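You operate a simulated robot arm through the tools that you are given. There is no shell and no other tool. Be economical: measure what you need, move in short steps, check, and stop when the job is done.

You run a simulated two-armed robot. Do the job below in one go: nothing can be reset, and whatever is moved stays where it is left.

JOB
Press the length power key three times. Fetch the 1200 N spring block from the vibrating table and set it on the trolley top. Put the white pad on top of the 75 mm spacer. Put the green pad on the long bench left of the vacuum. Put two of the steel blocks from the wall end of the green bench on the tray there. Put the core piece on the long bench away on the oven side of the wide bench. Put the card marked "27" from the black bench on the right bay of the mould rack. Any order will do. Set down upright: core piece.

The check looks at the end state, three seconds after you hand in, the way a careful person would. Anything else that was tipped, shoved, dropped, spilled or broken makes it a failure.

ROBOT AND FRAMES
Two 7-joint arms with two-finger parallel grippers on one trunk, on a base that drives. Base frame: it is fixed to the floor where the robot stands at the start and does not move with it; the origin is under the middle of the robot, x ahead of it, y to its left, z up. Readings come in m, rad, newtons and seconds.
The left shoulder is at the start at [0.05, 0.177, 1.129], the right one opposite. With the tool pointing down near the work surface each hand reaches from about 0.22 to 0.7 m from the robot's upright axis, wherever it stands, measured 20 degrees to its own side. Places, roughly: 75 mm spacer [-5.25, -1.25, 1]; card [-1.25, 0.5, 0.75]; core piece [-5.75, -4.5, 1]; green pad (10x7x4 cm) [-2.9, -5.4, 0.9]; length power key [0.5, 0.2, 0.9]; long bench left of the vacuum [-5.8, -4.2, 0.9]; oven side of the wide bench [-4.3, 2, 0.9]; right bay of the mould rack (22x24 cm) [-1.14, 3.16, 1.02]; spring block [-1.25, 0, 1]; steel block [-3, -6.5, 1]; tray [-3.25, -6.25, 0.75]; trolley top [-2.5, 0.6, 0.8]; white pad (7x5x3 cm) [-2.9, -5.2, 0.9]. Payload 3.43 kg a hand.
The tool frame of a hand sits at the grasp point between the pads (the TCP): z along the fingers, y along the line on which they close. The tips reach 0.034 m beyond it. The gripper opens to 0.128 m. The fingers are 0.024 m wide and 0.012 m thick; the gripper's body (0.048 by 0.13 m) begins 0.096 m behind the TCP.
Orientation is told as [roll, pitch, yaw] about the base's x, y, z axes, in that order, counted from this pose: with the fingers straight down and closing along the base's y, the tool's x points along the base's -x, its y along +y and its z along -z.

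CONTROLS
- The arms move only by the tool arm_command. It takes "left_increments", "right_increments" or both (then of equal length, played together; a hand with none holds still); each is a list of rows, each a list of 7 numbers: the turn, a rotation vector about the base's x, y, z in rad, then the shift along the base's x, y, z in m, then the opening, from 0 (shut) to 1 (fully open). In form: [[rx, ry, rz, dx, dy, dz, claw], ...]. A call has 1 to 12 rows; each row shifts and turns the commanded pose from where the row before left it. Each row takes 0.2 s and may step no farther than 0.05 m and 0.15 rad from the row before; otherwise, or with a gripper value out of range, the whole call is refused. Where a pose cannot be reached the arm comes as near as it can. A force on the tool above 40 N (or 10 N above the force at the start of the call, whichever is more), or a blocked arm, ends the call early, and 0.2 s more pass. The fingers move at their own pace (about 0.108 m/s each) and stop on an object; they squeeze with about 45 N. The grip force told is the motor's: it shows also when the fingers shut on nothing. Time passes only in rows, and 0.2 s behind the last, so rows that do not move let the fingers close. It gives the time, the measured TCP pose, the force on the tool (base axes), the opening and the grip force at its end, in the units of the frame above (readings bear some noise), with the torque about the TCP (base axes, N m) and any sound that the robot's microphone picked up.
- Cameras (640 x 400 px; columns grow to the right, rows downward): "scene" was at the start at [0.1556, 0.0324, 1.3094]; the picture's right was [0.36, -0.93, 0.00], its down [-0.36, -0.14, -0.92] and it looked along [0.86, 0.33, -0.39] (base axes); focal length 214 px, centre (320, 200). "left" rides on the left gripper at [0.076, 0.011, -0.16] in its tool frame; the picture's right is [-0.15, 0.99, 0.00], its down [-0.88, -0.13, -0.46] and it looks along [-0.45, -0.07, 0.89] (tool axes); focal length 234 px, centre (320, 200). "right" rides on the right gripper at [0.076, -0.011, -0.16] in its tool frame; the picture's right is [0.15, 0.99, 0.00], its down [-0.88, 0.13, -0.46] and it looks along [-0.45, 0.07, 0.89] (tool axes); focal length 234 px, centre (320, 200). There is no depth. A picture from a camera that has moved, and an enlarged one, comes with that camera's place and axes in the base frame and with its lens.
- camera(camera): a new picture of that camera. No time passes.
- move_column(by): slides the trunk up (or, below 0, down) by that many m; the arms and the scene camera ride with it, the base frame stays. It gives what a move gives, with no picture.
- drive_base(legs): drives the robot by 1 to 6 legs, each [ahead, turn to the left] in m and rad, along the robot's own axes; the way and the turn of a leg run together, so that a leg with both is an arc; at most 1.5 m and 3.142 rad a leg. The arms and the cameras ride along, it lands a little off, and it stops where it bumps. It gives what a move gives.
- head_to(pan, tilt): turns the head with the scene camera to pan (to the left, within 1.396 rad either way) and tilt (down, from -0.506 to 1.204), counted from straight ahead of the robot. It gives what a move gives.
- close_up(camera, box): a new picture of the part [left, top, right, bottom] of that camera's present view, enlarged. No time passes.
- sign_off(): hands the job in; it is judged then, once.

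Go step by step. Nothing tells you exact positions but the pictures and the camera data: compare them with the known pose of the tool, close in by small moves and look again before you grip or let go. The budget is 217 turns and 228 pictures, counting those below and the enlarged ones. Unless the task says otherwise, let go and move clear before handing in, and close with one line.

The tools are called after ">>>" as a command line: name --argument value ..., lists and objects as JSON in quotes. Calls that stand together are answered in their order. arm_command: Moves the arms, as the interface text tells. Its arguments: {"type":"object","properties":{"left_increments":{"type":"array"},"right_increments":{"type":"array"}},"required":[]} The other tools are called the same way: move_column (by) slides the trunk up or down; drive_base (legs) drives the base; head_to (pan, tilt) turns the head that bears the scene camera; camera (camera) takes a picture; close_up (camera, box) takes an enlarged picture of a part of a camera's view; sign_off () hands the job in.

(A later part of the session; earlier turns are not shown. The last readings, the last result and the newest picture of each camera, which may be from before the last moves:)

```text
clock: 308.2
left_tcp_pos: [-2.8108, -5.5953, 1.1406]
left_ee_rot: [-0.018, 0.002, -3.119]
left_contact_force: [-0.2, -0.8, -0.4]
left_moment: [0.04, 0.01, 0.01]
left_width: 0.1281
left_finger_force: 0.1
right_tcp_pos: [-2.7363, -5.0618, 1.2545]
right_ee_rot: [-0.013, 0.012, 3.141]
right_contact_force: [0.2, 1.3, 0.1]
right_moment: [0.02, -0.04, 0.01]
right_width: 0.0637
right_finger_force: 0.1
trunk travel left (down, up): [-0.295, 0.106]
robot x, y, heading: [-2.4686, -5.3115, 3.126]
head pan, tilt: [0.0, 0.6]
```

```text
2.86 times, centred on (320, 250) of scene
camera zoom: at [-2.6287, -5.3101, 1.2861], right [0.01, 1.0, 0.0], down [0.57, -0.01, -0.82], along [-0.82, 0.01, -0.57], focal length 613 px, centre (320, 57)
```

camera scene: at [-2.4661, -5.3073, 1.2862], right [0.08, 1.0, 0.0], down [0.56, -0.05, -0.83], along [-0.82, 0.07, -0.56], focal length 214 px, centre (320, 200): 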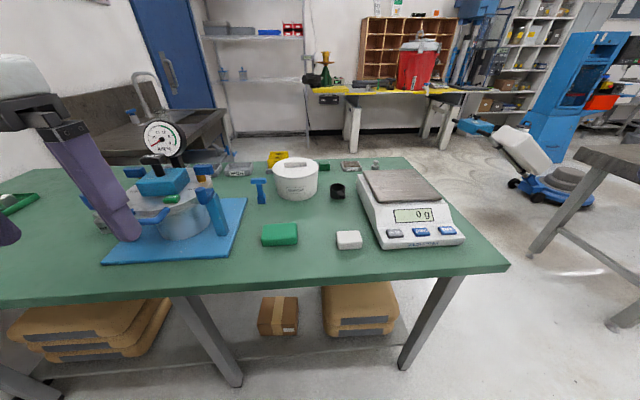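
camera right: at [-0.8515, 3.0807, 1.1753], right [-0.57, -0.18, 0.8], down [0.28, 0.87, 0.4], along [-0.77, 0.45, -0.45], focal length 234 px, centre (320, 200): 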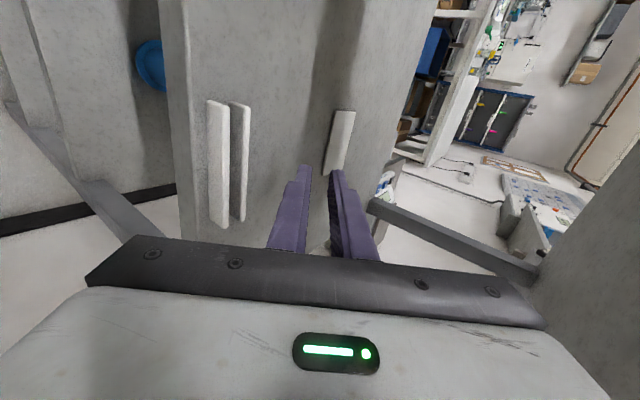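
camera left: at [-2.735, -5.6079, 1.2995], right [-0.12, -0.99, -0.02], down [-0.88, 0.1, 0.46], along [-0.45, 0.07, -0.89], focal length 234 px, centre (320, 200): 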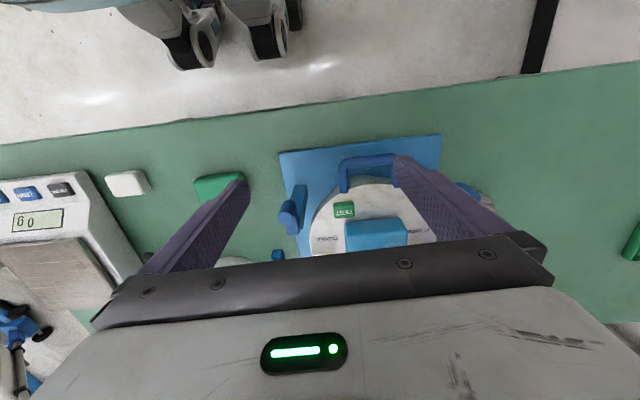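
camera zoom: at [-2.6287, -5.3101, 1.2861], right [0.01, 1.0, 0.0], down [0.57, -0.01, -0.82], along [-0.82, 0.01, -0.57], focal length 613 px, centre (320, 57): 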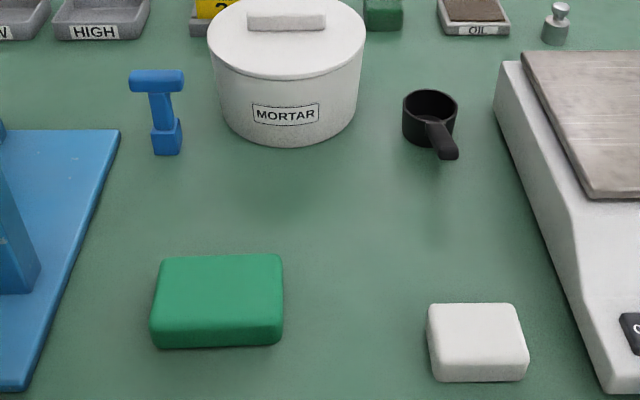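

The pads are squarely placed. I bring the left hand over the green pad, fully open.

>>> arm_command --left_increments '[[0, 0, 0, 0, 0.045, 0, 1], [0, 0, 0, 0, 0.045, 0, 1], [0, 0, 0, 0, 0.045, -0.01, 1], [0, 0, 0, 0, 0.045, -0.02, 1], [0, 0, 0, -0.03, 0.03, -0.02, 1], [0, 0, 0, -0.03, 0.006, -0.03, 1], [0, 0, 0, -0.019, 0, -0.04, 1], [0, 0, 0, 0, 0, -0.02, 1], [0, 0, 0, 0, 0, 0, 1]]'

>>> camera --camera "left"

```text
clock: 310.2
left_tcp_pos: [-2.8829, -5.4194, 1.0086]
left_ee_rot: [-0.019, 0.001, -3.118]
left_contact_force: [0.2, -0.6, -1.0]
left_moment: [0.0, 0.01, -0.01]
left_width: 0.128
left_finger_force: 0.1
left hand out of reach, approached as far as the arm can: row 5, 6
right_tcp_pos: [-2.7357, -5.063, 1.2542]
right_ee_rot: [-0.015, 0.01, 3.14]
right_contact_force: [-0.1, -0.2, 0.1]
right_moment: [0.01, -0.02, 0.01]
right_width: 0.0642
right_finger_force: 0.0
trunk travel left (down, up): [-0.295, 0.106]
robot x, y, heading: [-2.4689, -5.3151, 3.126]
head pan, tilt: [0.0, 0.6]
```

```text
114 pictures are left
camera left: at [-2.8073, -5.4325, 1.1679], right [-0.12, -0.99, -0.02], down [-0.88, 0.1, 0.46], along [-0.45, 0.07, -0.89], focal length 234 px, centre (320, 200)
```

left: 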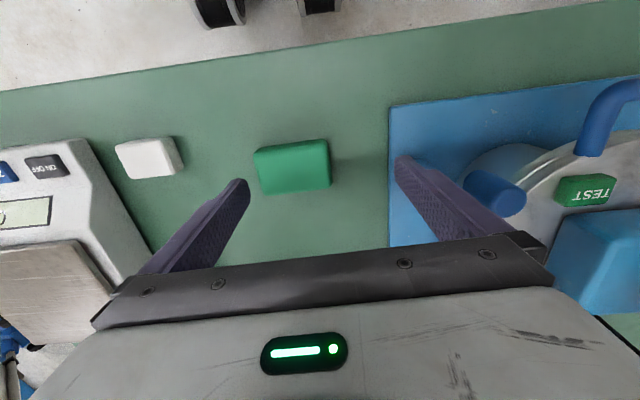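

>>> arm_command --left_increments '[[0, 0, 0, -0.006, 0.034, 0, 1], [0, 0, 0, 0, 0, -0.03, 1], [0, 0, 0, 0, 0, 0, 1]]'

>>> camera --camera "left"

```text
clock: 311.0
left_tcp_pos: [-2.8841, -5.418, 0.9778]
left_ee_rot: [-0.02, -0.001, -3.119]
left_contact_force: [0.2, -0.2, -0.1]
left_moment: [-0.04, 0.01, -0.01]
left_width: 0.1279
left_finger_force: 0.2
left hand out of reach, approached as far as the arm can: row 1
right_tcp_pos: [-2.7365, -5.0625, 1.2537]
right_ee_rot: [-0.015, 0.011, 3.14]
right_contact_force: [-0.2, 0.3, 1.4]
right_moment: [-0.02, 0.0, -0.03]
right_width: 0.0641
right_finger_force: 0.0
trunk travel left (down, up): [-0.295, 0.106]
robot x, y, heading: [-2.4703, -5.3107, 3.13]
head pan, tilt: [0.0, 0.6]
```

```text
113 pictures are left
camera left: at [-2.807, -5.431, 1.1364], right [-0.12, -0.99, -0.02], down [-0.88, 0.1, 0.46], along [-0.45, 0.07, -0.89], focal length 234 px, centre (320, 200)
```

left: 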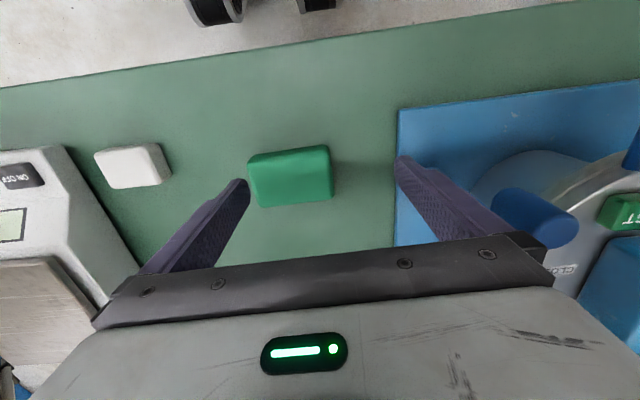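

The left arm runs short toward its inner side, so I turn the base slightly right to favour it.

>>> drive_base --legs '[[0, -0.22]]'

>>> arm_command --left_increments '[[0, 0, 0.1, 0, -0.02, 0, 1], [0, 0, 0.1, 0.005, -0.02, 0, 1], [0, 0, 0, 0, 0, 0, 1]]'

>>> camera --camera "left"

```text
clock: 312.2
left_tcp_pos: [-2.8953, -5.3244, 0.9789]
left_ee_rot: [-0.02, 0.0, 2.944]
left_contact_force: [0.0, -0.4, 0.2]
left_moment: [-0.05, 0.01, 0.01]
left_width: 0.1283
left_finger_force: 0.1
right_tcp_pos: [-2.6754, -5.0098, 1.2534]
right_ee_rot: [-0.013, 0.011, 2.92]
right_contact_force: [0.4, 1.0, -0.1]
right_moment: [-0.06, 0.02, 0.02]
right_width: 0.064
right_finger_force: 0.0
trunk travel left (down, up): [-0.295, 0.106]
robot x, y, heading: [-2.4697, -5.3094, 2.908]
head pan, tilt: [0.0, 0.6]
```

```text
clock: 313.0
left_tcp_pos: [-2.8936, -5.3655, 0.9785]
left_ee_rot: [-0.019, 0.001, -3.137]
left_contact_force: [-0.9, 0.4, 0.8]
left_moment: [-0.01, 0.0, 0.01]
left_width: 0.128
left_finger_force: 0.1
right_tcp_pos: [-2.6768, -5.0093, 1.2547]
right_ee_rot: [-0.014, 0.009, 2.92]
right_contact_force: [-0.1, 1.1, 0.0]
right_moment: [-0.02, 0.03, 0.0]
right_width: 0.0639
right_finger_force: 0.0
trunk travel left (down, up): [-0.295, 0.106]
robot x, y, heading: [-2.4681, -5.3088, 2.91]
head pan, tilt: [0.0, 0.6]
```

```text
112 pictures are left
camera left: at [-2.8162, -5.3804, 1.1371], right [-0.14, -0.99, -0.02], down [-0.88, 0.12, 0.46], along [-0.45, 0.08, -0.89], focal length 234 px, centre (320, 200)
```

left: 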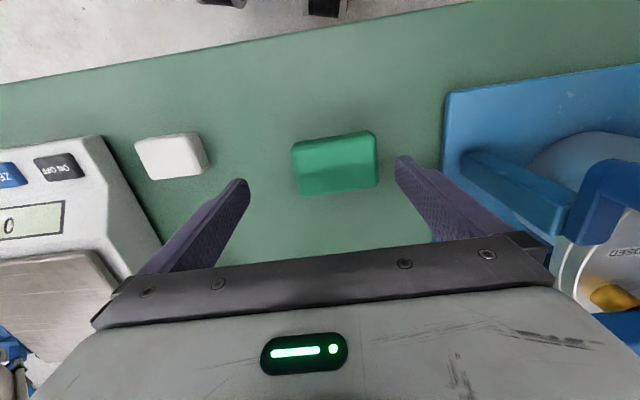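

Now within reach. I centre over the pad, lower and check.

>>> arm_command --left_increments '[[0, 0, 0, 0.001, -0.0155, 0, 1], [0, 0, 0, 0, 0, -0.025, 1], [0, 0, 0, 0, 0, -0.02, 1], [0, 0, 0, 0, 0, 0, 1]]'

>>> camera --camera "left"

```text
clock: 314.0
left_tcp_pos: [-2.8926, -5.3791, 0.9338]
left_ee_rot: [-0.021, -0.001, -3.137]
left_contact_force: [-0.5, 0.6, 0.7]
left_moment: [0.0, 0.02, 0.0]
left_width: 0.128
left_finger_force: 0.1
right_tcp_pos: [-2.6767, -5.0097, 1.2543]
right_ee_rot: [-0.016, 0.009, 2.919]
right_contact_force: [0.1, -0.8, -0.2]
right_moment: [0.0, -0.01, -0.02]
right_width: 0.0639
right_finger_force: 0.0
trunk travel left (down, up): [-0.295, 0.106]
robot x, y, heading: [-2.4685, -5.3123, 2.908]
head pan, tilt: [0.0, 0.6]
```

```text
111 pictures are left
camera left: at [-2.8154, -5.3951, 1.0928], right [-0.14, -0.99, -0.02], down [-0.88, 0.12, 0.46], along [-0.45, 0.08, -0.89], focal length 234 px, centre (320, 200)
```

left: 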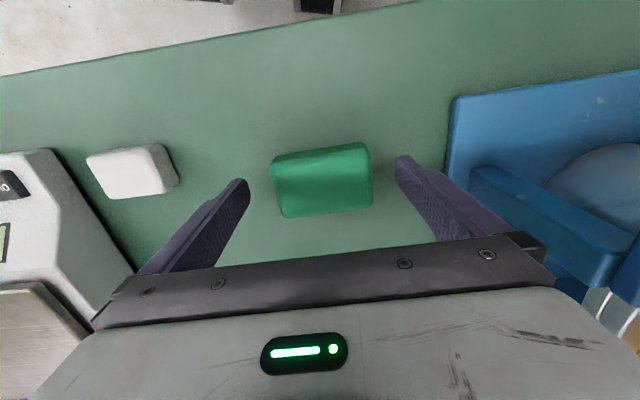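

>>> arm_command --left_increments '[[0, 0, 0, 0, 0, -0.02, 1], [0, 0, 0, 0, 0, -0.005, 1], [0, 0, 0, 0, 0, 0, 1], [0, 0, 0, 0, 0, 0, 0.6], [0, 0, 0, 0, 0, 0, 0.6], [0, 0, 0, 0, 0, 0, 0.6]]'

>>> camera --camera "left"

```text
clock: 315.4
left_tcp_pos: [-2.8916, -5.3798, 0.9097]
left_ee_rot: [-0.019, -0.001, -3.138]
left_contact_force: [-0.2, 0.2, 0.4]
left_moment: [0.05, -0.03, 0.01]
left_width: 0.0943
left_finger_force: 45.4
right_tcp_pos: [-2.6759, -5.0102, 1.254]
right_ee_rot: [-0.015, 0.008, 2.92]
right_contact_force: [-0.5, -0.5, -0.7]
right_moment: [0.02, 0.03, 0.01]
right_width: 0.0638
right_finger_force: 0.0
trunk travel left (down, up): [-0.295, 0.106]
robot x, y, heading: [-2.4684, -5.3105, 2.905]
head pan, tilt: [0.0, 0.6]
```

```text
110 pictures are left
camera left: at [-2.8153, -5.3946, 1.0672], right [-0.14, -0.99, -0.02], down [-0.88, 0.12, 0.46], along [-0.45, 0.08, -0.89], focal length 234 px, centre (320, 200)
```

left: 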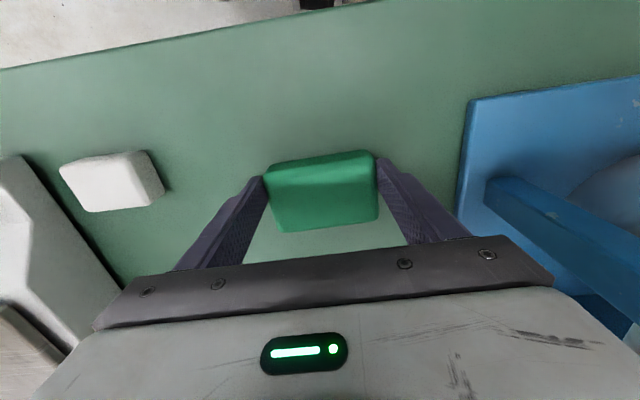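

Gripped. I lift it and tuck it out of the way.

>>> arm_command --left_increments '[[0, 0, 0, 0, 0, 0.03, 0.6], [0, 0, 0, 0, 0, 0.04, 0.6], [0, 0, 0, 0.01, 0, 0.045, 0.6], [0, 0, 0, 0.02, -0.005, 0.04, 0.6], [0, 0, 0, 0.03, -0.02, 0.03, 0.6], [0, 0, 0, 0.03, -0.025, 0.03, 0.6], [0, 0, 0, 0.02, -0.03, 0.02, 0.6], [0, 0, 0, 0, 0, 0, 0.6]]'

>>> camera --camera "left"

```text
clock: 317.2
left_tcp_pos: [-2.7809, -5.4599, 1.1429]
left_ee_rot: [-0.019, -0.001, -3.137]
left_contact_force: [-0.3, 0.3, -0.5]
left_moment: [-0.03, 0.02, 0.02]
left_width: 0.0941
left_finger_force: 44.8
right_tcp_pos: [-2.678, -5.009, 1.2548]
right_ee_rot: [-0.015, 0.011, 2.92]
right_contact_force: [0.0, 1.0, 1.7]
right_moment: [0.01, -0.01, 0.03]
right_width: 0.064
right_finger_force: 0.1
trunk travel left (down, up): [-0.295, 0.106]
robot x, y, heading: [-2.4694, -5.3118, 2.907]
head pan, tilt: [0.0, 0.6]
```

```text
109 pictures are left
camera left: at [-2.7043, -5.4746, 1.3013], right [-0.14, -0.99, -0.02], down [-0.88, 0.12, 0.46], along [-0.45, 0.08, -0.89], focal length 234 px, centre (320, 200)
```

left: 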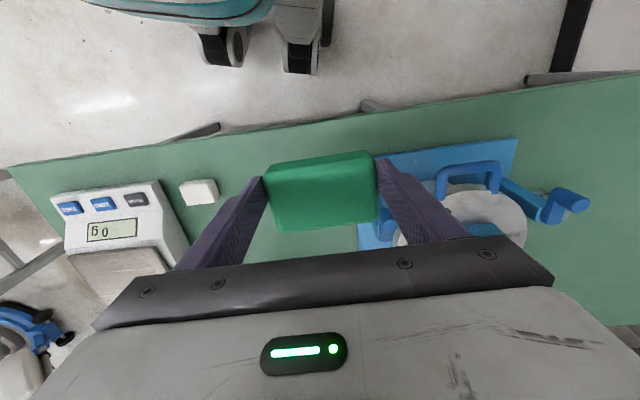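

Now I turn left to favour the right hand for the white pad.

>>> drive_base --legs '[[0, 0.39]]'

>>> camera --camera "right"

```text
clock: 318.8
left_tcp_pos: [-2.699, -5.5689, 1.143]
left_ee_rot: [-0.019, 0.0, -2.741]
left_contact_force: [0.1, -0.3, 0.3]
left_moment: [0.0, 0.04, 0.01]
left_width: 0.0939
left_finger_force: 44.9
right_tcp_pos: [-2.776, -5.1142, 1.2546]
right_ee_rot: [-0.014, 0.01, -2.965]
right_contact_force: [-0.2, -0.8, -0.5]
right_moment: [-0.02, 0.0, -0.04]
right_width: 0.064
right_finger_force: 0.0
trunk travel left (down, up): [-0.295, 0.106]
robot x, y, heading: [-2.4694, -5.3097, -2.978]
head pan, tilt: [0.0, 0.6]
```

```text
108 pictures are left
camera right: at [-2.7048, -5.0927, 1.4149], right [0.32, -0.95, -0.01], down [-0.85, -0.29, 0.44], along [-0.42, -0.13, -0.9], focal length 234 px, centre (320, 200)
```

right: 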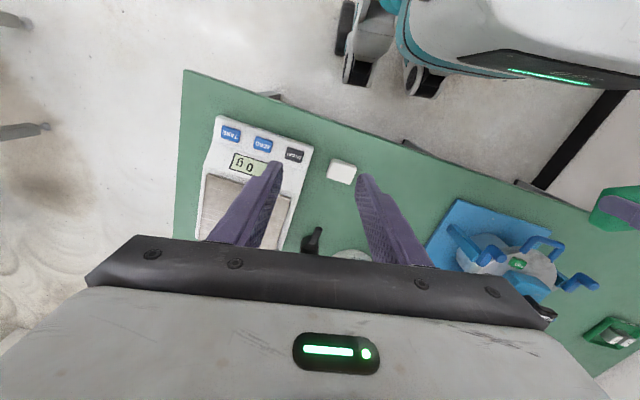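

>>> arm_command --right_increments '[[0, 0, -0.06, -0.02, -0.02, -0.04, 0.66], [0, 0, -0.06, -0.02, -0.02, -0.04, 0.66], [0, 0, -0.056, -0.02, -0.02, -0.04, 0.66], [0, 0, 0, -0.02, -0.02, -0.04, 0.66], [0, 0, 0, -0.005, -0.003, -0.045, 0.66], [0, 0, 0, 0, 0, -0.03, 0.66], [0, 0, 0, 0, 0, 0, 0.66]]'

>>> camera --camera "right"

>>> close_up --camera "scene" --box '[280, 140, 480, 280]'

```text
clock: 320.4
left_tcp_pos: [-2.6993, -5.5679, 1.1428]
left_ee_rot: [-0.02, -0.001, -2.74]
left_contact_force: [-0.6, 0.8, -0.4]
left_moment: [0.02, -0.04, 0.01]
left_width: 0.0939
left_finger_force: 44.7
right_tcp_pos: [-2.8605, -5.1972, 1.0182]
right_ee_rot: [-0.013, 0.012, -3.142]
right_contact_force: [-0.5, 0.7, -0.2]
right_moment: [-0.02, -0.01, -0.02]
right_width: 0.0845
right_finger_force: 0.0
trunk travel left (down, up): [-0.295, 0.106]
robot x, y, heading: [-2.4692, -5.3124, -2.976]
head pan, tilt: [0.0, 0.6]
```

```text
107 pictures are left
camera right: at [-2.7867, -5.1882, 1.1788], right [0.15, -0.99, -0.01], down [-0.89, -0.14, 0.44], along [-0.44, -0.06, -0.9], focal length 234 px, centre (320, 200)
```

right: 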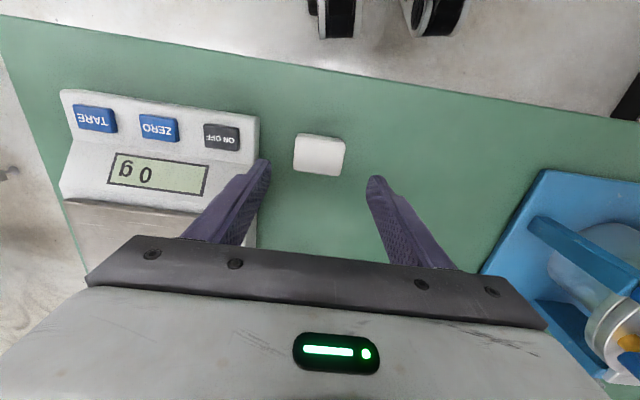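

```text
2.86 times, centred on (380, 210) of scene
camera zoom: at [-2.6258, -5.3383, 1.2862], right [-0.16, 0.99, 0.0], down [0.56, 0.09, -0.83], along [-0.81, -0.13, -0.56], focal length 613 px, centre (149, 171)
```

zoom: 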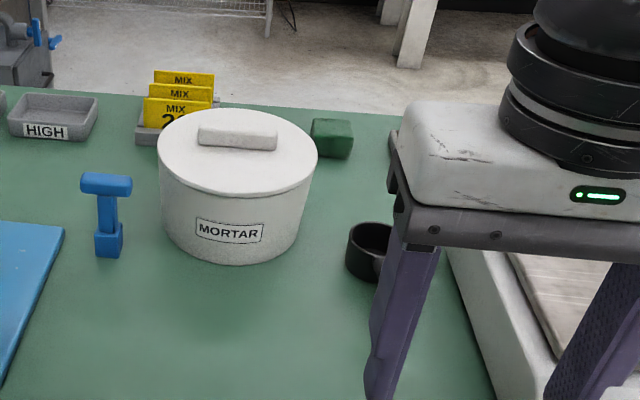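

The white pad is centred, and the finger clears the scale by about 1.5 cm. I lower and grip.

>>> arm_command --right_increments '[[0, 0, 0, 0, 0, -0.035, 0.66], [0, 0, 0, 0, 0, -0.035, 0.66], [0, 0, 0, 0, 0, -0.03, 0.66], [0, 0, 0, 0, 0, -0.01, 0.66], [0, 0, 0, 0, 0, 0, 0.66]]'

>>> camera --camera "right"

```text
clock: 321.6
left_tcp_pos: [-2.6992, -5.5694, 1.1423]
left_ee_rot: [-0.021, -0.001, -2.739]
left_contact_force: [0.4, -0.3, 0.4]
left_moment: [-0.03, -0.01, 0.01]
left_width: 0.0941
left_finger_force: 45.6
right_tcp_pos: [-2.8615, -5.1957, 0.9084]
right_ee_rot: [-0.015, 0.012, -3.142]
right_contact_force: [0.0, -0.7, -0.2]
right_moment: [-0.03, 0.01, -0.02]
right_width: 0.0845
right_finger_force: 0.1
trunk travel left (down, up): [-0.295, 0.106]
robot x, y, heading: [-2.4687, -5.3116, -2.971]
head pan, tilt: [0.0, 0.6]
```

```text
105 pictures are left
camera right: at [-2.7869, -5.1872, 1.0695], right [0.15, -0.99, -0.01], down [-0.89, -0.14, 0.44], along [-0.44, -0.05, -0.9], focal length 234 px, centre (320, 200)
```

right: 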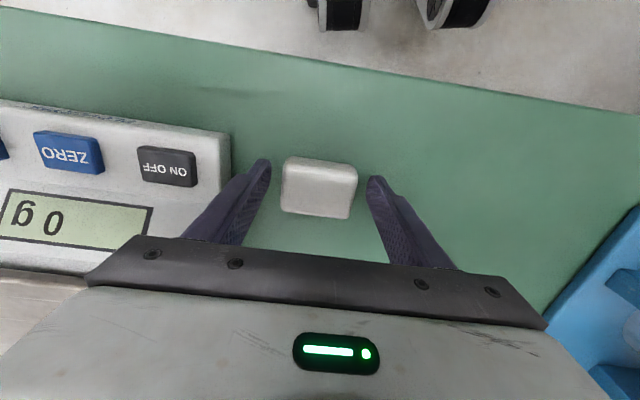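

>>> arm_command --right_increments '[[0, 0, 0, 0, 0, 0, 0.35], [0, 0, 0, 0, 0, 0, 0.35], [0, 0, 0, 0, 0, 0, 0.35], [0, 0, 0, 0, 0, 0.03, 0.35], [0, 0, 0, 0, 0, 0.04, 0.35], [0, 0, 0, 0, 0, 0.045, 0.35], [0, 0, 0, 0.02, 0.01, 0.04, 0.35], [0, 0, 0, 0.03, 0.02, 0.03, 0.35], [0, 0, 0, 0.03, 0.03, 0.02, 0.35], [0, 0, 0, 0, 0, 0, 0.35]]'

>>> camera --camera "right"

```text
clock: 323.8
left_tcp_pos: [-2.699, -5.5698, 1.1437]
left_ee_rot: [-0.019, 0.0, -2.74]
left_contact_force: [-0.4, -0.7, -0.3]
left_moment: [-0.02, -0.03, -0.03]
left_width: 0.094
left_finger_force: 45.2
right_tcp_pos: [-2.7801, -5.1374, 1.1101]
right_ee_rot: [-0.014, 0.012, -3.141]
right_contact_force: [-0.4, -0.5, -0.8]
right_moment: [0.01, -0.01, 0.01]
right_width: 0.0628
right_finger_force: 45.5
trunk travel left (down, up): [-0.295, 0.106]
robot x, y, heading: [-2.4693, -5.3115, -2.974]
head pan, tilt: [0.0, 0.6]
```

```text
104 pictures are left
camera right: at [-2.7065, -5.1287, 1.2715], right [0.15, -0.99, -0.01], down [-0.89, -0.14, 0.44], along [-0.44, -0.05, -0.9], focal length 234 px, centre (320, 200)
```

right: 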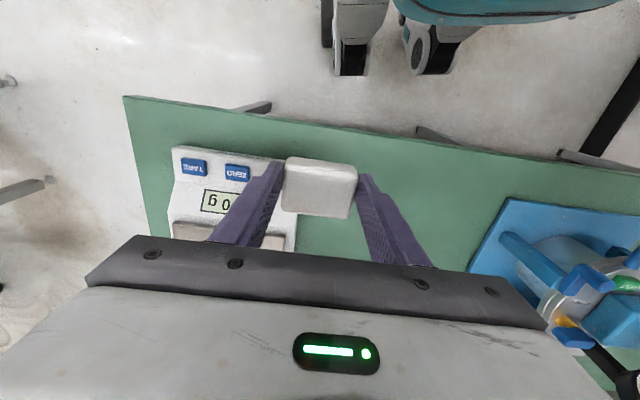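

Both pads are held. I back out, go north to the gap between the benches and head west to the long bench.

>>> drive_base --legs '[[-0.2, 0], [0, -1.738], [0.98, 0], [0, 1.57], [1.5, 0]]'

>>> head_to --pan 0 --tilt 0.35

>>> camera --camera "scene"

```text
clock: 345.1
left_tcp_pos: [-4.0172, -4.538, 1.144]
left_ee_rot: [-0.02, -0.002, -2.888]
left_contact_force: [-0.4, 0.1, -0.4]
left_moment: [-0.02, -0.01, -0.04]
left_width: 0.094
left_finger_force: 45.1
right_tcp_pos: [-4.0354, -4.0989, 1.1102]
right_ee_rot: [-0.014, 0.011, 2.993]
right_contact_force: [-0.8, -0.3, -0.4]
right_moment: [-0.03, -0.01, 0.01]
right_width: 0.0626
right_finger_force: 45.4
trunk travel left (down, up): [-0.295, 0.106]
robot x, y, heading: [-3.7499, -4.3196, -3.124]
head pan, tilt: [0.0, 0.6]
```

```text
clock: 345.9
left_tcp_pos: [-4.0177, -4.5377, 1.1422]
left_ee_rot: [-0.019, 0.0, -2.886]
left_contact_force: [-0.4, 1.0, 0.3]
left_moment: [-0.02, -0.02, -0.02]
left_width: 0.0937
left_finger_force: 45.1
right_tcp_pos: [-4.0356, -4.0991, 1.1099]
right_ee_rot: [-0.014, 0.011, 2.996]
right_contact_force: [0.3, -0.1, -0.7]
right_moment: [-0.01, 0.0, -0.01]
right_width: 0.0627
right_finger_force: 44.5
trunk travel left (down, up): [-0.295, 0.106]
robot x, y, heading: [-3.7538, -4.3153, -3.121]
head pan, tilt: [0.0, 0.351]
```

```text
103 pictures are left
camera scene: at [-3.916, -4.3203, 1.3089], right [-0.02, 1.0, 0.0], down [0.34, 0.01, -0.94], along [-0.94, -0.02, -0.34], focal length 214 px, centre (320, 200)
```

scene: 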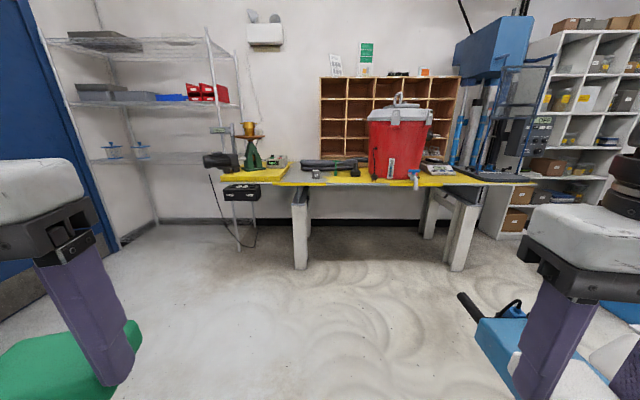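

The long yellow-edged bench is ahead. I enlarge it to find the core piece and the vacuum.

>>> close_up --camera "scene" --box '[190, 110, 390, 240]'

>>> close_up --camera "scene" --box '[340, 80, 540, 220]'

```text
3.08 times, centred on (290, 175) of scene
camera zoom: at [-3.916, -4.3203, 1.3089], right [-0.02, 1.0, 0.0], down [0.34, 0.01, -0.94], along [-0.94, -0.02, -0.34], focal length 660 px, centre (412, 277)
```

zoom: 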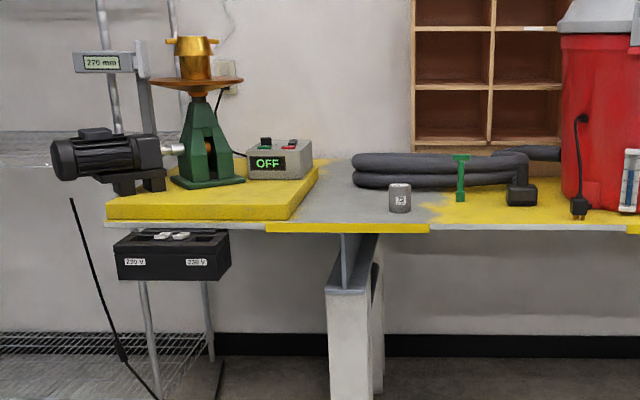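

```text
2.86 times, centred on (440, 150) of scene
camera zoom: at [-3.916, -4.3203, 1.3089], right [-0.02, 1.0, 0.0], down [0.34, 0.01, -0.94], along [-0.94, -0.02, -0.34], focal length 613 px, centre (-23, 343)
```

zoom: 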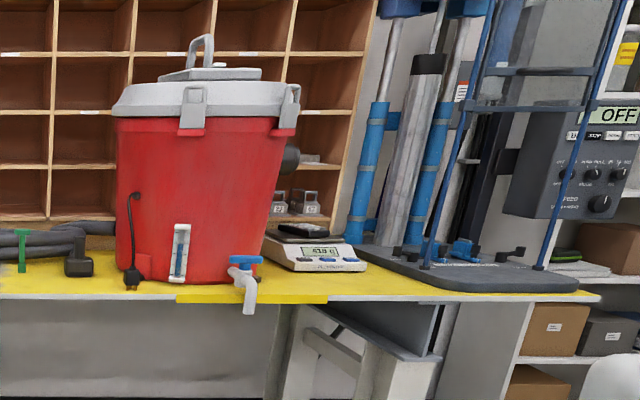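

Core piece: the small grey cylinder at about y≈-4.39; the red tub with hose is the vacuum. Before approaching I check what stands on my right.

>>> head_to --pan -0.6 --tilt 0.6

>>> camera --camera "scene"

```text
clock: 346.9
left_tcp_pos: [-4.0181, -4.5382, 1.1441]
left_ee_rot: [-0.018, 0.001, -2.885]
left_contact_force: [0.4, -0.5, -1.3]
left_moment: [0.0, -0.01, -0.01]
left_width: 0.0941
left_finger_force: 45.3
right_tcp_pos: [-4.0358, -4.0985, 1.1101]
right_ee_rot: [-0.016, 0.01, 2.995]
right_contact_force: [-0.1, 0.0, 0.9]
right_moment: [-0.03, 0.01, 0.0]
right_width: 0.0627
right_finger_force: 44.7
trunk travel left (down, up): [-0.295, 0.106]
robot x, y, heading: [-3.7523, -4.3158, -3.125]
head pan, tilt: [-0.6, 0.6]
```

```text
100 pictures are left
camera scene: at [-3.8967, -4.2701, 1.2863], right [0.55, 0.84, 0.0], down [0.47, -0.31, -0.83], along [-0.69, 0.45, -0.56], focal length 214 px, centre (320, 200)
```

scene: 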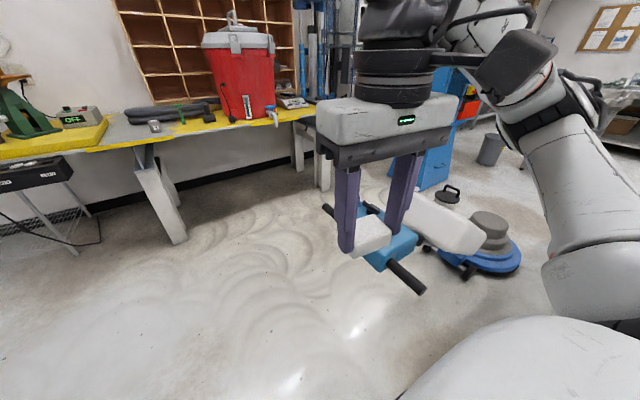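

The polisher's handle bar is around y≈-3.8, so I keep south of it and drive to the bench at a slight angle.

>>> drive_base --legs '[[0, -0.1], [1.05, 0]]'

>>> head_to --pan 0.1 --tilt 0.55

>>> camera --camera "scene"

>>> close_up --camera "scene" --box '[220, 100, 440, 250]'

```text
clock: 352.8
left_tcp_pos: [-5.0941, -4.4076, 1.1436]
left_ee_rot: [-0.019, 0.0, -3.007]
left_contact_force: [0.4, -1.0, -0.1]
left_moment: [-0.01, -0.04, -0.03]
left_width: 0.0941
left_finger_force: 44.6
right_tcp_pos: [-5.0609, -3.9689, 1.1104]
right_ee_rot: [-0.013, 0.01, 2.877]
right_contact_force: [-0.8, 0.7, -1.0]
right_moment: [-0.02, 0.0, -0.03]
right_width: 0.0628
right_finger_force: 45.0
trunk travel left (down, up): [-0.295, 0.106]
robot x, y, heading: [-4.8031, -4.2164, 3.04]
head pan, tilt: [-0.6, 0.6]
```

```text
clock: 353.9
left_tcp_pos: [-5.094, -4.407, 1.1429]
left_ee_rot: [-0.019, 0.001, -3.006]
left_contact_force: [-0.6, 0.7, -0.3]
left_moment: [0.01, 0.0, -0.02]
left_width: 0.0938
left_finger_force: 45.2
right_tcp_pos: [-5.0604, -3.9689, 1.1103]
right_ee_rot: [-0.013, 0.012, 2.875]
right_contact_force: [-0.2, 0.5, -1.1]
right_moment: [-0.01, -0.03, -0.01]
right_width: 0.0629
right_finger_force: 44.8
trunk travel left (down, up): [-0.295, 0.106]
robot x, y, heading: [-4.805, -4.2154, 3.041]
head pan, tilt: [0.099, 0.55]
```

```text
99 pictures are left
camera scene: at [-4.9648, -4.2125, 1.2907], right [0.0, 1.0, 0.0], down [0.52, 0.0, -0.85], along [-0.85, 0.0, -0.52], focal length 214 px, centre (320, 200)
```

scene: 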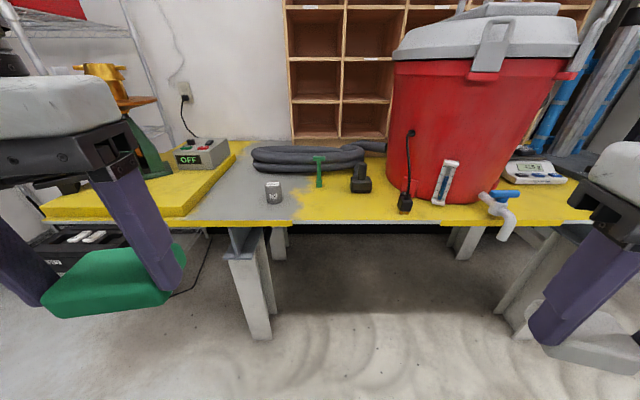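

```text
2.67 times, centred on (330, 175) of scene
camera zoom: at [-4.9648, -4.2125, 1.2907], right [0.0, 1.0, 0.0], down [0.52, 0.0, -0.85], along [-0.85, 0.0, -0.52], focal length 572 px, centre (293, 267)
```

zoom: 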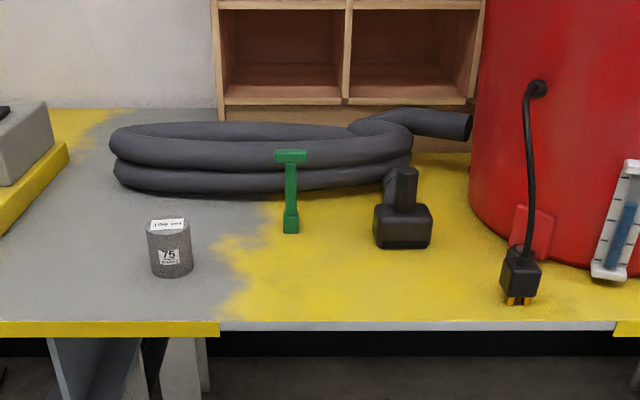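

Everything is clear now: core piece marked 75 at about [-5.62, -4.38], and free yellow area in front of the green tool at about [-5.62, -4.19] for the green pad. I drive 0.3 m in and turn slightly right.

>>> drive_base --legs '[[0.3, 0], [0, -0.25]]'

>>> camera --camera "left"

>>> camera --camera "scene"

```text
clock: 356.8
left_tcp_pos: [-5.4296, -4.2995, 1.1434]
left_ee_rot: [-0.018, 0.0, 3.03]
left_contact_force: [-0.7, 0.5, 0.2]
left_moment: [-0.02, 0.02, 0.01]
left_width: 0.094
left_finger_force: 44.7
right_tcp_pos: [-5.2885, -3.8837, 1.1099]
right_ee_rot: [-0.013, 0.012, 2.63]
right_contact_force: [0.4, -0.3, 0.4]
right_moment: [0.01, -0.01, -0.01]
right_width: 0.0627
right_finger_force: 45.3
trunk travel left (down, up): [-0.295, 0.106]
robot x, y, heading: [-5.1027, -4.1851, 2.793]
head pan, tilt: [0.099, 0.55]
```

```text
97 pictures are left
camera left: at [-5.3548, -4.3234, 1.3012], right [-0.26, -0.97, -0.02], down [-0.86, 0.22, 0.46], along [-0.44, 0.13, -0.89], focal length 234 px, centre (320, 200)
```

left: 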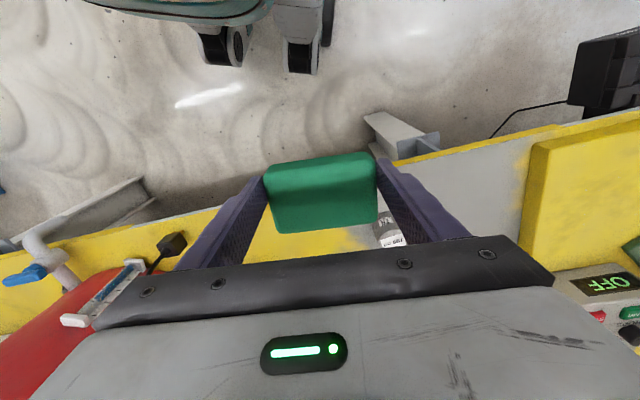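

```text
96 pictures are left
camera scene: at [-5.2558, -4.1431, 1.2907], right [0.25, 0.97, 0.0], down [0.51, -0.13, -0.85], along [-0.83, 0.21, -0.52], focal length 214 px, centre (320, 200)
```

scene: 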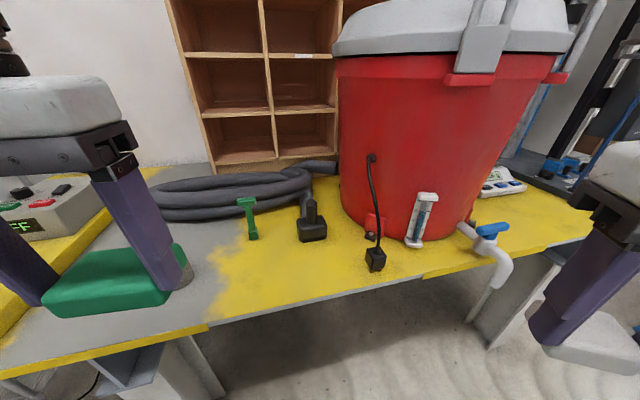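

I bring the green pad over the free yellow spot.

>>> arm_command --left_increments '[[0, 0, 0.055, -0.038, 0.022, -0.01, 0.6], [0, 0, 0.055, -0.038, 0.022, -0.02, 0.6], [0, 0, 0, -0.038, 0.022, -0.03, 0.6], [0, 0, 0, -0.038, 0.022, -0.03, 0.6], [0, 0, 0, -0.038, 0.021, -0.03, 0.6], [0, 0, 0, 0, 0, -0.03, 0.6], [0, 0, 0, 0, 0, 0, 0.6]]'

>>> camera --camera "left"

>>> close_up --camera "scene" --box '[140, 150, 360, 300]'

```text
refused: row 3 steps farther than a row can; nothing moved
```

```text
95 pictures are left
camera left: at [-5.3548, -4.3234, 1.3012], right [-0.26, -0.97, -0.02], down [-0.86, 0.22, 0.46], along [-0.44, 0.13, -0.89], focal length 234 px, centre (320, 200)
```

left: 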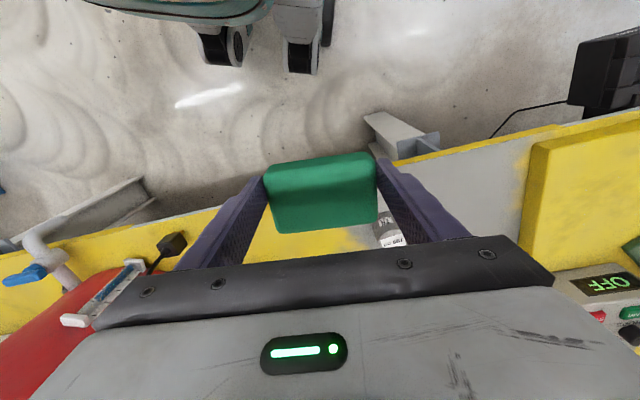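

```text
2.67 times, centred on (250, 225) of scene
camera zoom: at [-5.2558, -4.1431, 1.2907], right [0.25, 0.97, 0.0], down [0.51, -0.13, -0.85], along [-0.83, 0.21, -0.52], focal length 572 px, centre (507, 133)
```

zoom: 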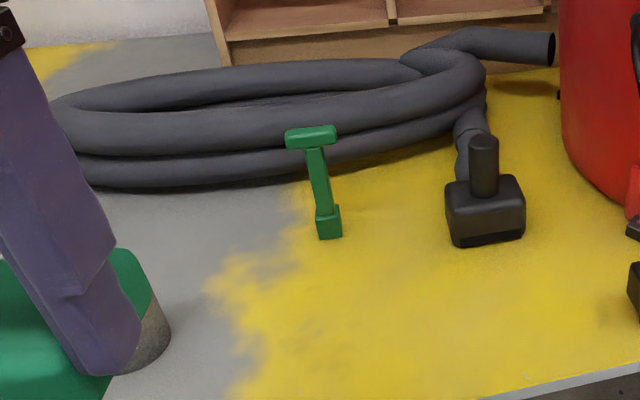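

>>> arm_command --left_increments '[[0, 0, 0.055, -0.038, 0.022, -0.01, 0.6], [0, 0, 0.055, -0.038, 0.022, -0.02, 0.6], [0, 0, 0, -0.038, 0.022, -0.02, 0.6], [0, 0, 0, -0.038, 0.022, -0.02, 0.6], [0, 0, 0, -0.038, 0.021, -0.02, 0.6], [0, 0, 0, 0, 0, -0.04, 0.6], [0, 0, 0, 0, 0, -0.02, 0.6], [0, 0, 0, 0, 0, 0, 0.6]]'

>>> camera --camera "left"

>>> close_up --camera "scene" --box '[140, 130, 360, 280]'

```text
clock: 358.6
left_tcp_pos: [-5.6194, -4.1921, 0.9936]
left_ee_rot: [-0.018, -0.001, 3.141]
left_contact_force: [-0.5, -0.5, -0.5]
left_moment: [0.0, -0.03, -0.01]
left_width: 0.0937
left_finger_force: 44.7
right_tcp_pos: [-5.2894, -3.884, 1.1103]
right_ee_rot: [-0.013, 0.011, 2.631]
right_contact_force: [0.4, 0.7, -0.9]
right_moment: [0.01, 0.0, -0.01]
right_width: 0.0628
right_finger_force: 45.2
trunk travel left (down, up): [-0.295, 0.106]
robot x, y, heading: [-5.1034, -4.187, 2.791]
head pan, tilt: [0.099, 0.55]
```

```text
93 pictures are left
camera left: at [-5.5431, -4.206, 1.152], right [-0.15, -0.99, -0.02], down [-0.88, 0.12, 0.46], along [-0.45, 0.08, -0.89], focal length 234 px, centre (320, 200)
```

left: 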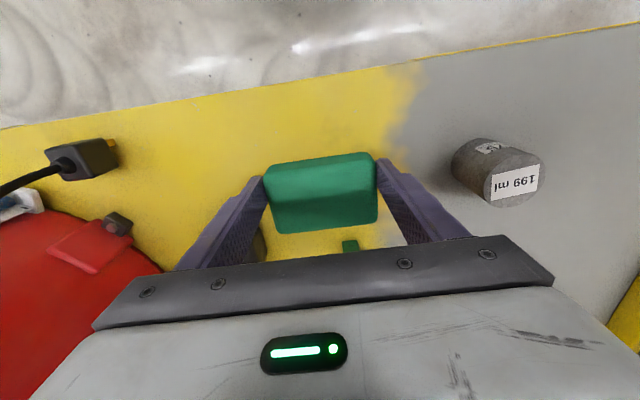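

```text
2.67 times, centred on (250, 205) of scene
camera zoom: at [-5.2558, -4.1435, 1.2908], right [0.25, 0.97, 0.0], down [0.51, -0.13, -0.85], along [-0.83, 0.21, -0.52], focal length 572 px, centre (507, 187)
```

zoom: 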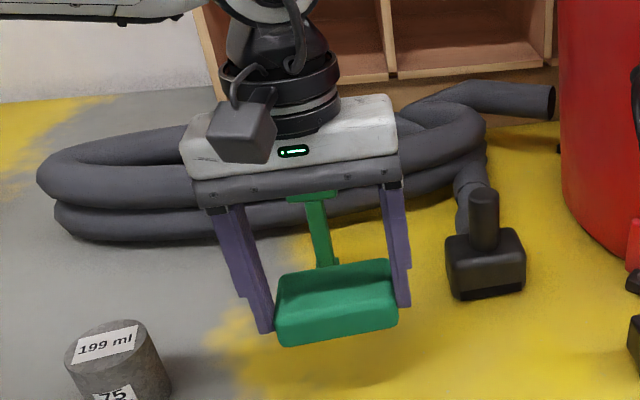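

Good spot. I lower to the bench.

>>> arm_command --left_increments '[[0, 0, 0, 0, 0, -0.035, 0.6], [0, 0, 0, 0, 0, -0.03, 0.6], [0, 0, 0, 0, 0, -0.01, 0.6], [0, 0, 0, 0, 0, -0.004, 0.6], [0, 0, 0, 0, 0, 0, 0.6]]'

>>> close_up --camera "scene" --box '[180, 160, 320, 280]'

```text
clock: 359.8
left_tcp_pos: [-5.6204, -4.1917, 0.9164]
left_ee_rot: [-0.02, 0.0, 3.141]
left_contact_force: [-0.5, 0.0, -0.3]
left_moment: [0.03, 0.01, 0.04]
left_width: 0.0939
left_finger_force: 44.3
right_tcp_pos: [-5.2894, -3.8829, 1.1104]
right_ee_rot: [-0.014, 0.012, 2.629]
right_contact_force: [0.3, 0.6, -1.3]
right_moment: [-0.01, -0.03, -0.01]
right_width: 0.0628
right_finger_force: 44.9
trunk travel left (down, up): [-0.295, 0.106]
robot x, y, heading: [-5.1018, -4.1884, 2.796]
head pan, tilt: [0.099, 0.55]
```

```text
3.33 times, centred on (250, 220) of scene
camera zoom: at [-5.2559, -4.1435, 1.2907], right [0.25, 0.97, 0.0], down [0.51, -0.13, -0.85], along [-0.83, 0.21, -0.52], focal length 715 px, centre (553, 133)
```

zoom: 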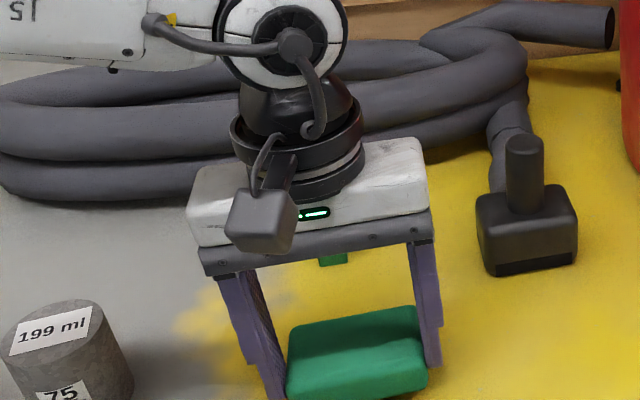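

>>> arm_command --left_increments '[[0, 0, 0, 0, 0, -0.003, 0.6], [0, 0, 0, 0, 0, -0.003, 0.6], [0, 0, 0, 0, 0, 0, 0.6]]'

```text
clock: 360.6
left_tcp_pos: [-5.6183, -4.1927, 0.9102]
left_ee_rot: [-0.018, -0.001, 3.139]
left_contact_force: [0.5, -1.4, 4.5]
left_moment: [-0.35, 0.1, -0.05]
left_width: 0.0938
left_finger_force: 44.6
right_tcp_pos: [-5.288, -3.8848, 1.1103]
right_ee_rot: [-0.012, 0.008, 2.63]
right_contact_force: [-0.4, 0.2, 0.5]
right_moment: [-0.02, 0.03, -0.02]
right_width: 0.0628
right_finger_force: 45.3
trunk travel left (down, up): [-0.295, 0.106]
robot x, y, heading: [-5.1033, -4.1857, 2.791]
head pan, tilt: [0.099, 0.55]
```

Contact. I release and rise.

>>> arm_command --left_increments '[[0, 0, 0, 0, 0, 0, 0.9], [0, 0, 0, 0, 0, 0, 0.9], [0, 0, 0, 0, 0, 0.03, 0.9], [0, 0, 0, 0, 0, 0.04, 0.9], [0, 0, 0, 0.005, 0, 0.045, 0.9], [0, 0, 0, 0.01, 0, 0.045, 0.9], [0, 0, 0, 0, 0, 0, 0.9]]'

>>> camera --camera "left"

```text
clock: 362.2
left_tcp_pos: [-5.6048, -4.1909, 1.0697]
left_ee_rot: [-0.018, 0.001, 3.14]
left_contact_force: [-0.4, 0.1, -0.1]
left_moment: [0.01, -0.01, 0.05]
left_width: 0.1149
left_finger_force: 0.0
right_tcp_pos: [-5.2899, -3.8849, 1.1108]
right_ee_rot: [-0.014, 0.013, 2.629]
right_contact_force: [-0.2, -0.4, -0.6]
right_moment: [0.0, -0.01, 0.02]
right_width: 0.0631
right_finger_force: 45.3
trunk travel left (down, up): [-0.295, 0.106]
robot x, y, heading: [-5.1024, -4.1858, 2.793]
head pan, tilt: [0.099, 0.55]
```

```text
90 pictures are left
camera left: at [-5.5286, -4.2064, 1.2266], right [-0.15, -0.99, -0.02], down [-0.88, 0.12, 0.46], along [-0.45, 0.08, -0.89], focal length 234 px, centre (320, 200)
```

left: 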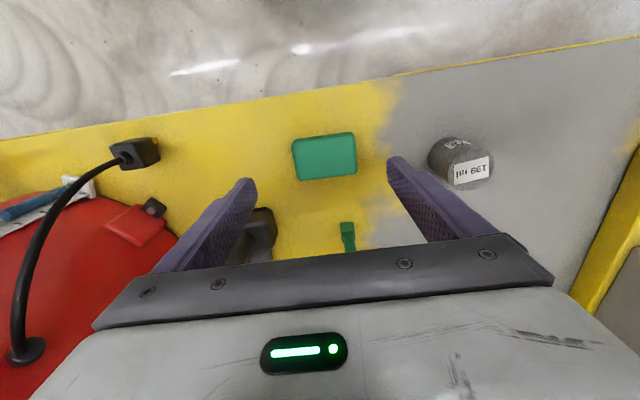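

The green pad is placed. Now the core piece, at about [-5.64, -4.375]; I bring the left hand over it.

>>> arm_command --left_increments '[[0, 0, 0, -0.008, -0.046, 0, 0.8], [0, 0, 0, -0.008, -0.046, 0, 0.8], [0, 0, 0, -0.008, -0.046, 0, 0.8], [0, 0, 0, -0.008, -0.046, 0, 0.8], [0, 0, 0, 0, 0, 0, 0.8]]'

>>> camera --camera "left"

>>> camera --camera "scene"

```text
clock: 363.4
left_tcp_pos: [-5.6368, -4.3752, 1.0685]
left_ee_rot: [-0.019, -0.001, 3.14]
left_contact_force: [-0.6, -0.2, -0.3]
left_moment: [-0.03, 0.0, -0.01]
left_width: 0.1021
left_finger_force: 0.1
right_tcp_pos: [-5.2886, -3.8834, 1.1093]
right_ee_rot: [-0.016, 0.012, 2.63]
right_contact_force: [0.5, 0.2, -0.8]
right_moment: [0.0, 0.0, -0.01]
right_width: 0.0626
right_finger_force: 44.7
trunk travel left (down, up): [-0.295, 0.106]
robot x, y, heading: [-5.1014, -4.1865, 2.79]
head pan, tilt: [0.099, 0.55]
```

```text
89 pictures are left
camera left: at [-5.5602, -4.3896, 1.2261], right [-0.15, -0.99, -0.02], down [-0.88, 0.12, 0.46], along [-0.45, 0.08, -0.89], focal length 234 px, centre (320, 200)
```

left: 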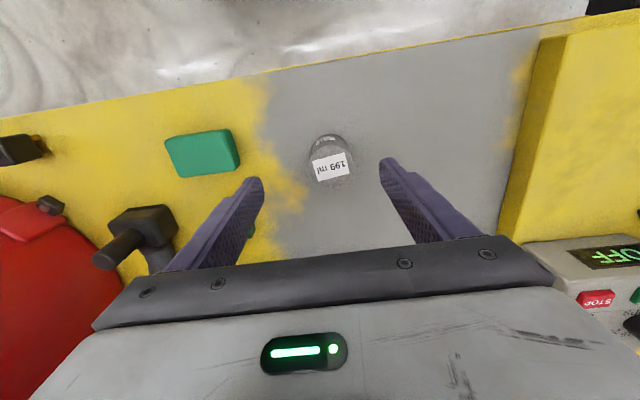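

```text
88 pictures are left
camera scene: at [-5.2558, -4.1431, 1.2907], right [0.25, 0.97, 0.0], down [0.51, -0.13, -0.85], along [-0.83, 0.21, -0.52], focal length 214 px, centre (320, 200)
```

scene: 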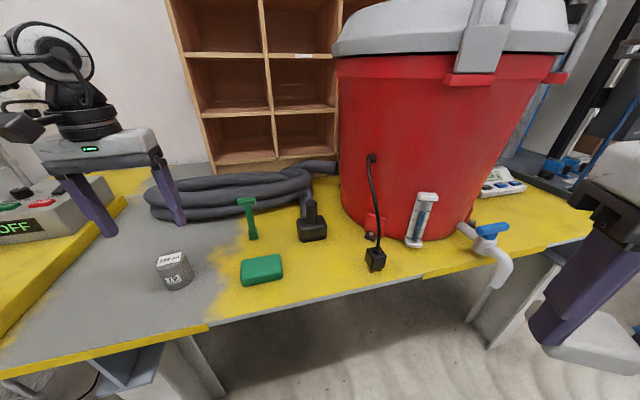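

Core top centre is at [-5.659, -4.381, 0.937]. I correct and lower around it.

>>> arm_command --left_increments '[[0, 0, 0, -0.021, -0.005, -0.03, 0.75], [0, 0, 0, 0, 0, -0.04, 0.75], [0, 0, 0, 0, 0, 0, 0.75]]'

>>> camera --camera "left"

```text
clock: 364.2
left_tcp_pos: [-5.6585, -4.3798, 0.999]
left_ee_rot: [-0.02, 0.001, 3.14]
left_contact_force: [-0.2, -0.2, -1.1]
left_moment: [-0.03, 0.01, 0.05]
left_width: 0.0962
left_finger_force: 0.2
right_tcp_pos: [-5.289, -3.8837, 1.1107]
right_ee_rot: [-0.015, 0.013, 2.629]
right_contact_force: [-0.3, -0.1, 0.1]
right_moment: [0.02, 0.01, 0.01]
right_width: 0.0628
right_finger_force: 45.2
trunk travel left (down, up): [-0.295, 0.106]
robot x, y, heading: [-5.102, -4.1902, 2.793]
head pan, tilt: [0.099, 0.55]
```

```text
87 pictures are left
camera left: at [-5.5816, -4.3946, 1.1564], right [-0.15, -0.99, -0.02], down [-0.88, 0.12, 0.46], along [-0.45, 0.08, -0.89], focal length 234 px, centre (320, 200)
```

left: 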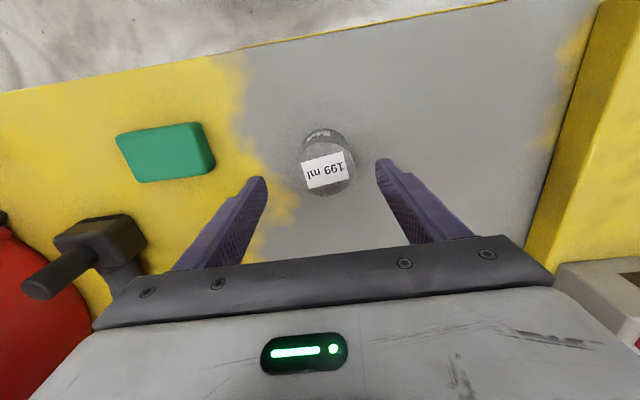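

>>> arm_command --left_increments '[[0, 0, 0, 0, -0.005, -0.03, 0.75], [0, 0, 0, 0, 0, -0.03, 0.75], [0, 0, 0, 0, 0, -0.025, 0.75], [0, 0, 0, 0, 0, 0, 0.75], [0, 0, 0, 0, 0, 0, 0.25], [0, 0, 0, 0, 0, 0, 0.25], [0, 0, 0, 0, 0, 0, 0.25]]'

>>> camera --camera "left"

```text
clock: 365.8
left_tcp_pos: [-5.6579, -4.3852, 0.9163]
left_ee_rot: [-0.019, 0.001, 3.14]
left_contact_force: [-0.1, 0.7, 0.4]
left_moment: [-0.09, 0.05, -0.02]
left_width: 0.0594
left_finger_force: 44.8
right_tcp_pos: [-5.2888, -3.8842, 1.1105]
right_ee_rot: [-0.014, 0.011, 2.631]
right_contact_force: [-0.3, 0.4, -0.7]
right_moment: [-0.01, 0.02, 0.01]
right_width: 0.0626
right_finger_force: 45.0
trunk travel left (down, up): [-0.295, 0.106]
robot x, y, heading: [-5.1058, -4.1846, 2.793]
head pan, tilt: [0.099, 0.55]
```

```text
86 pictures are left
camera left: at [-5.5814, -4.4004, 1.0728], right [-0.15, -0.99, -0.02], down [-0.88, 0.12, 0.46], along [-0.45, 0.08, -0.89], focal length 234 px, centre (320, 200)
```

left: 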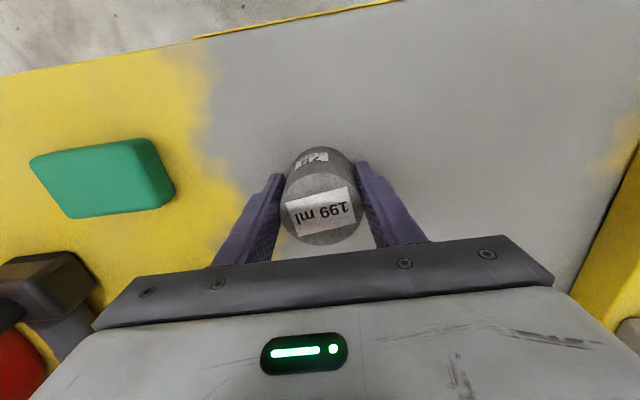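

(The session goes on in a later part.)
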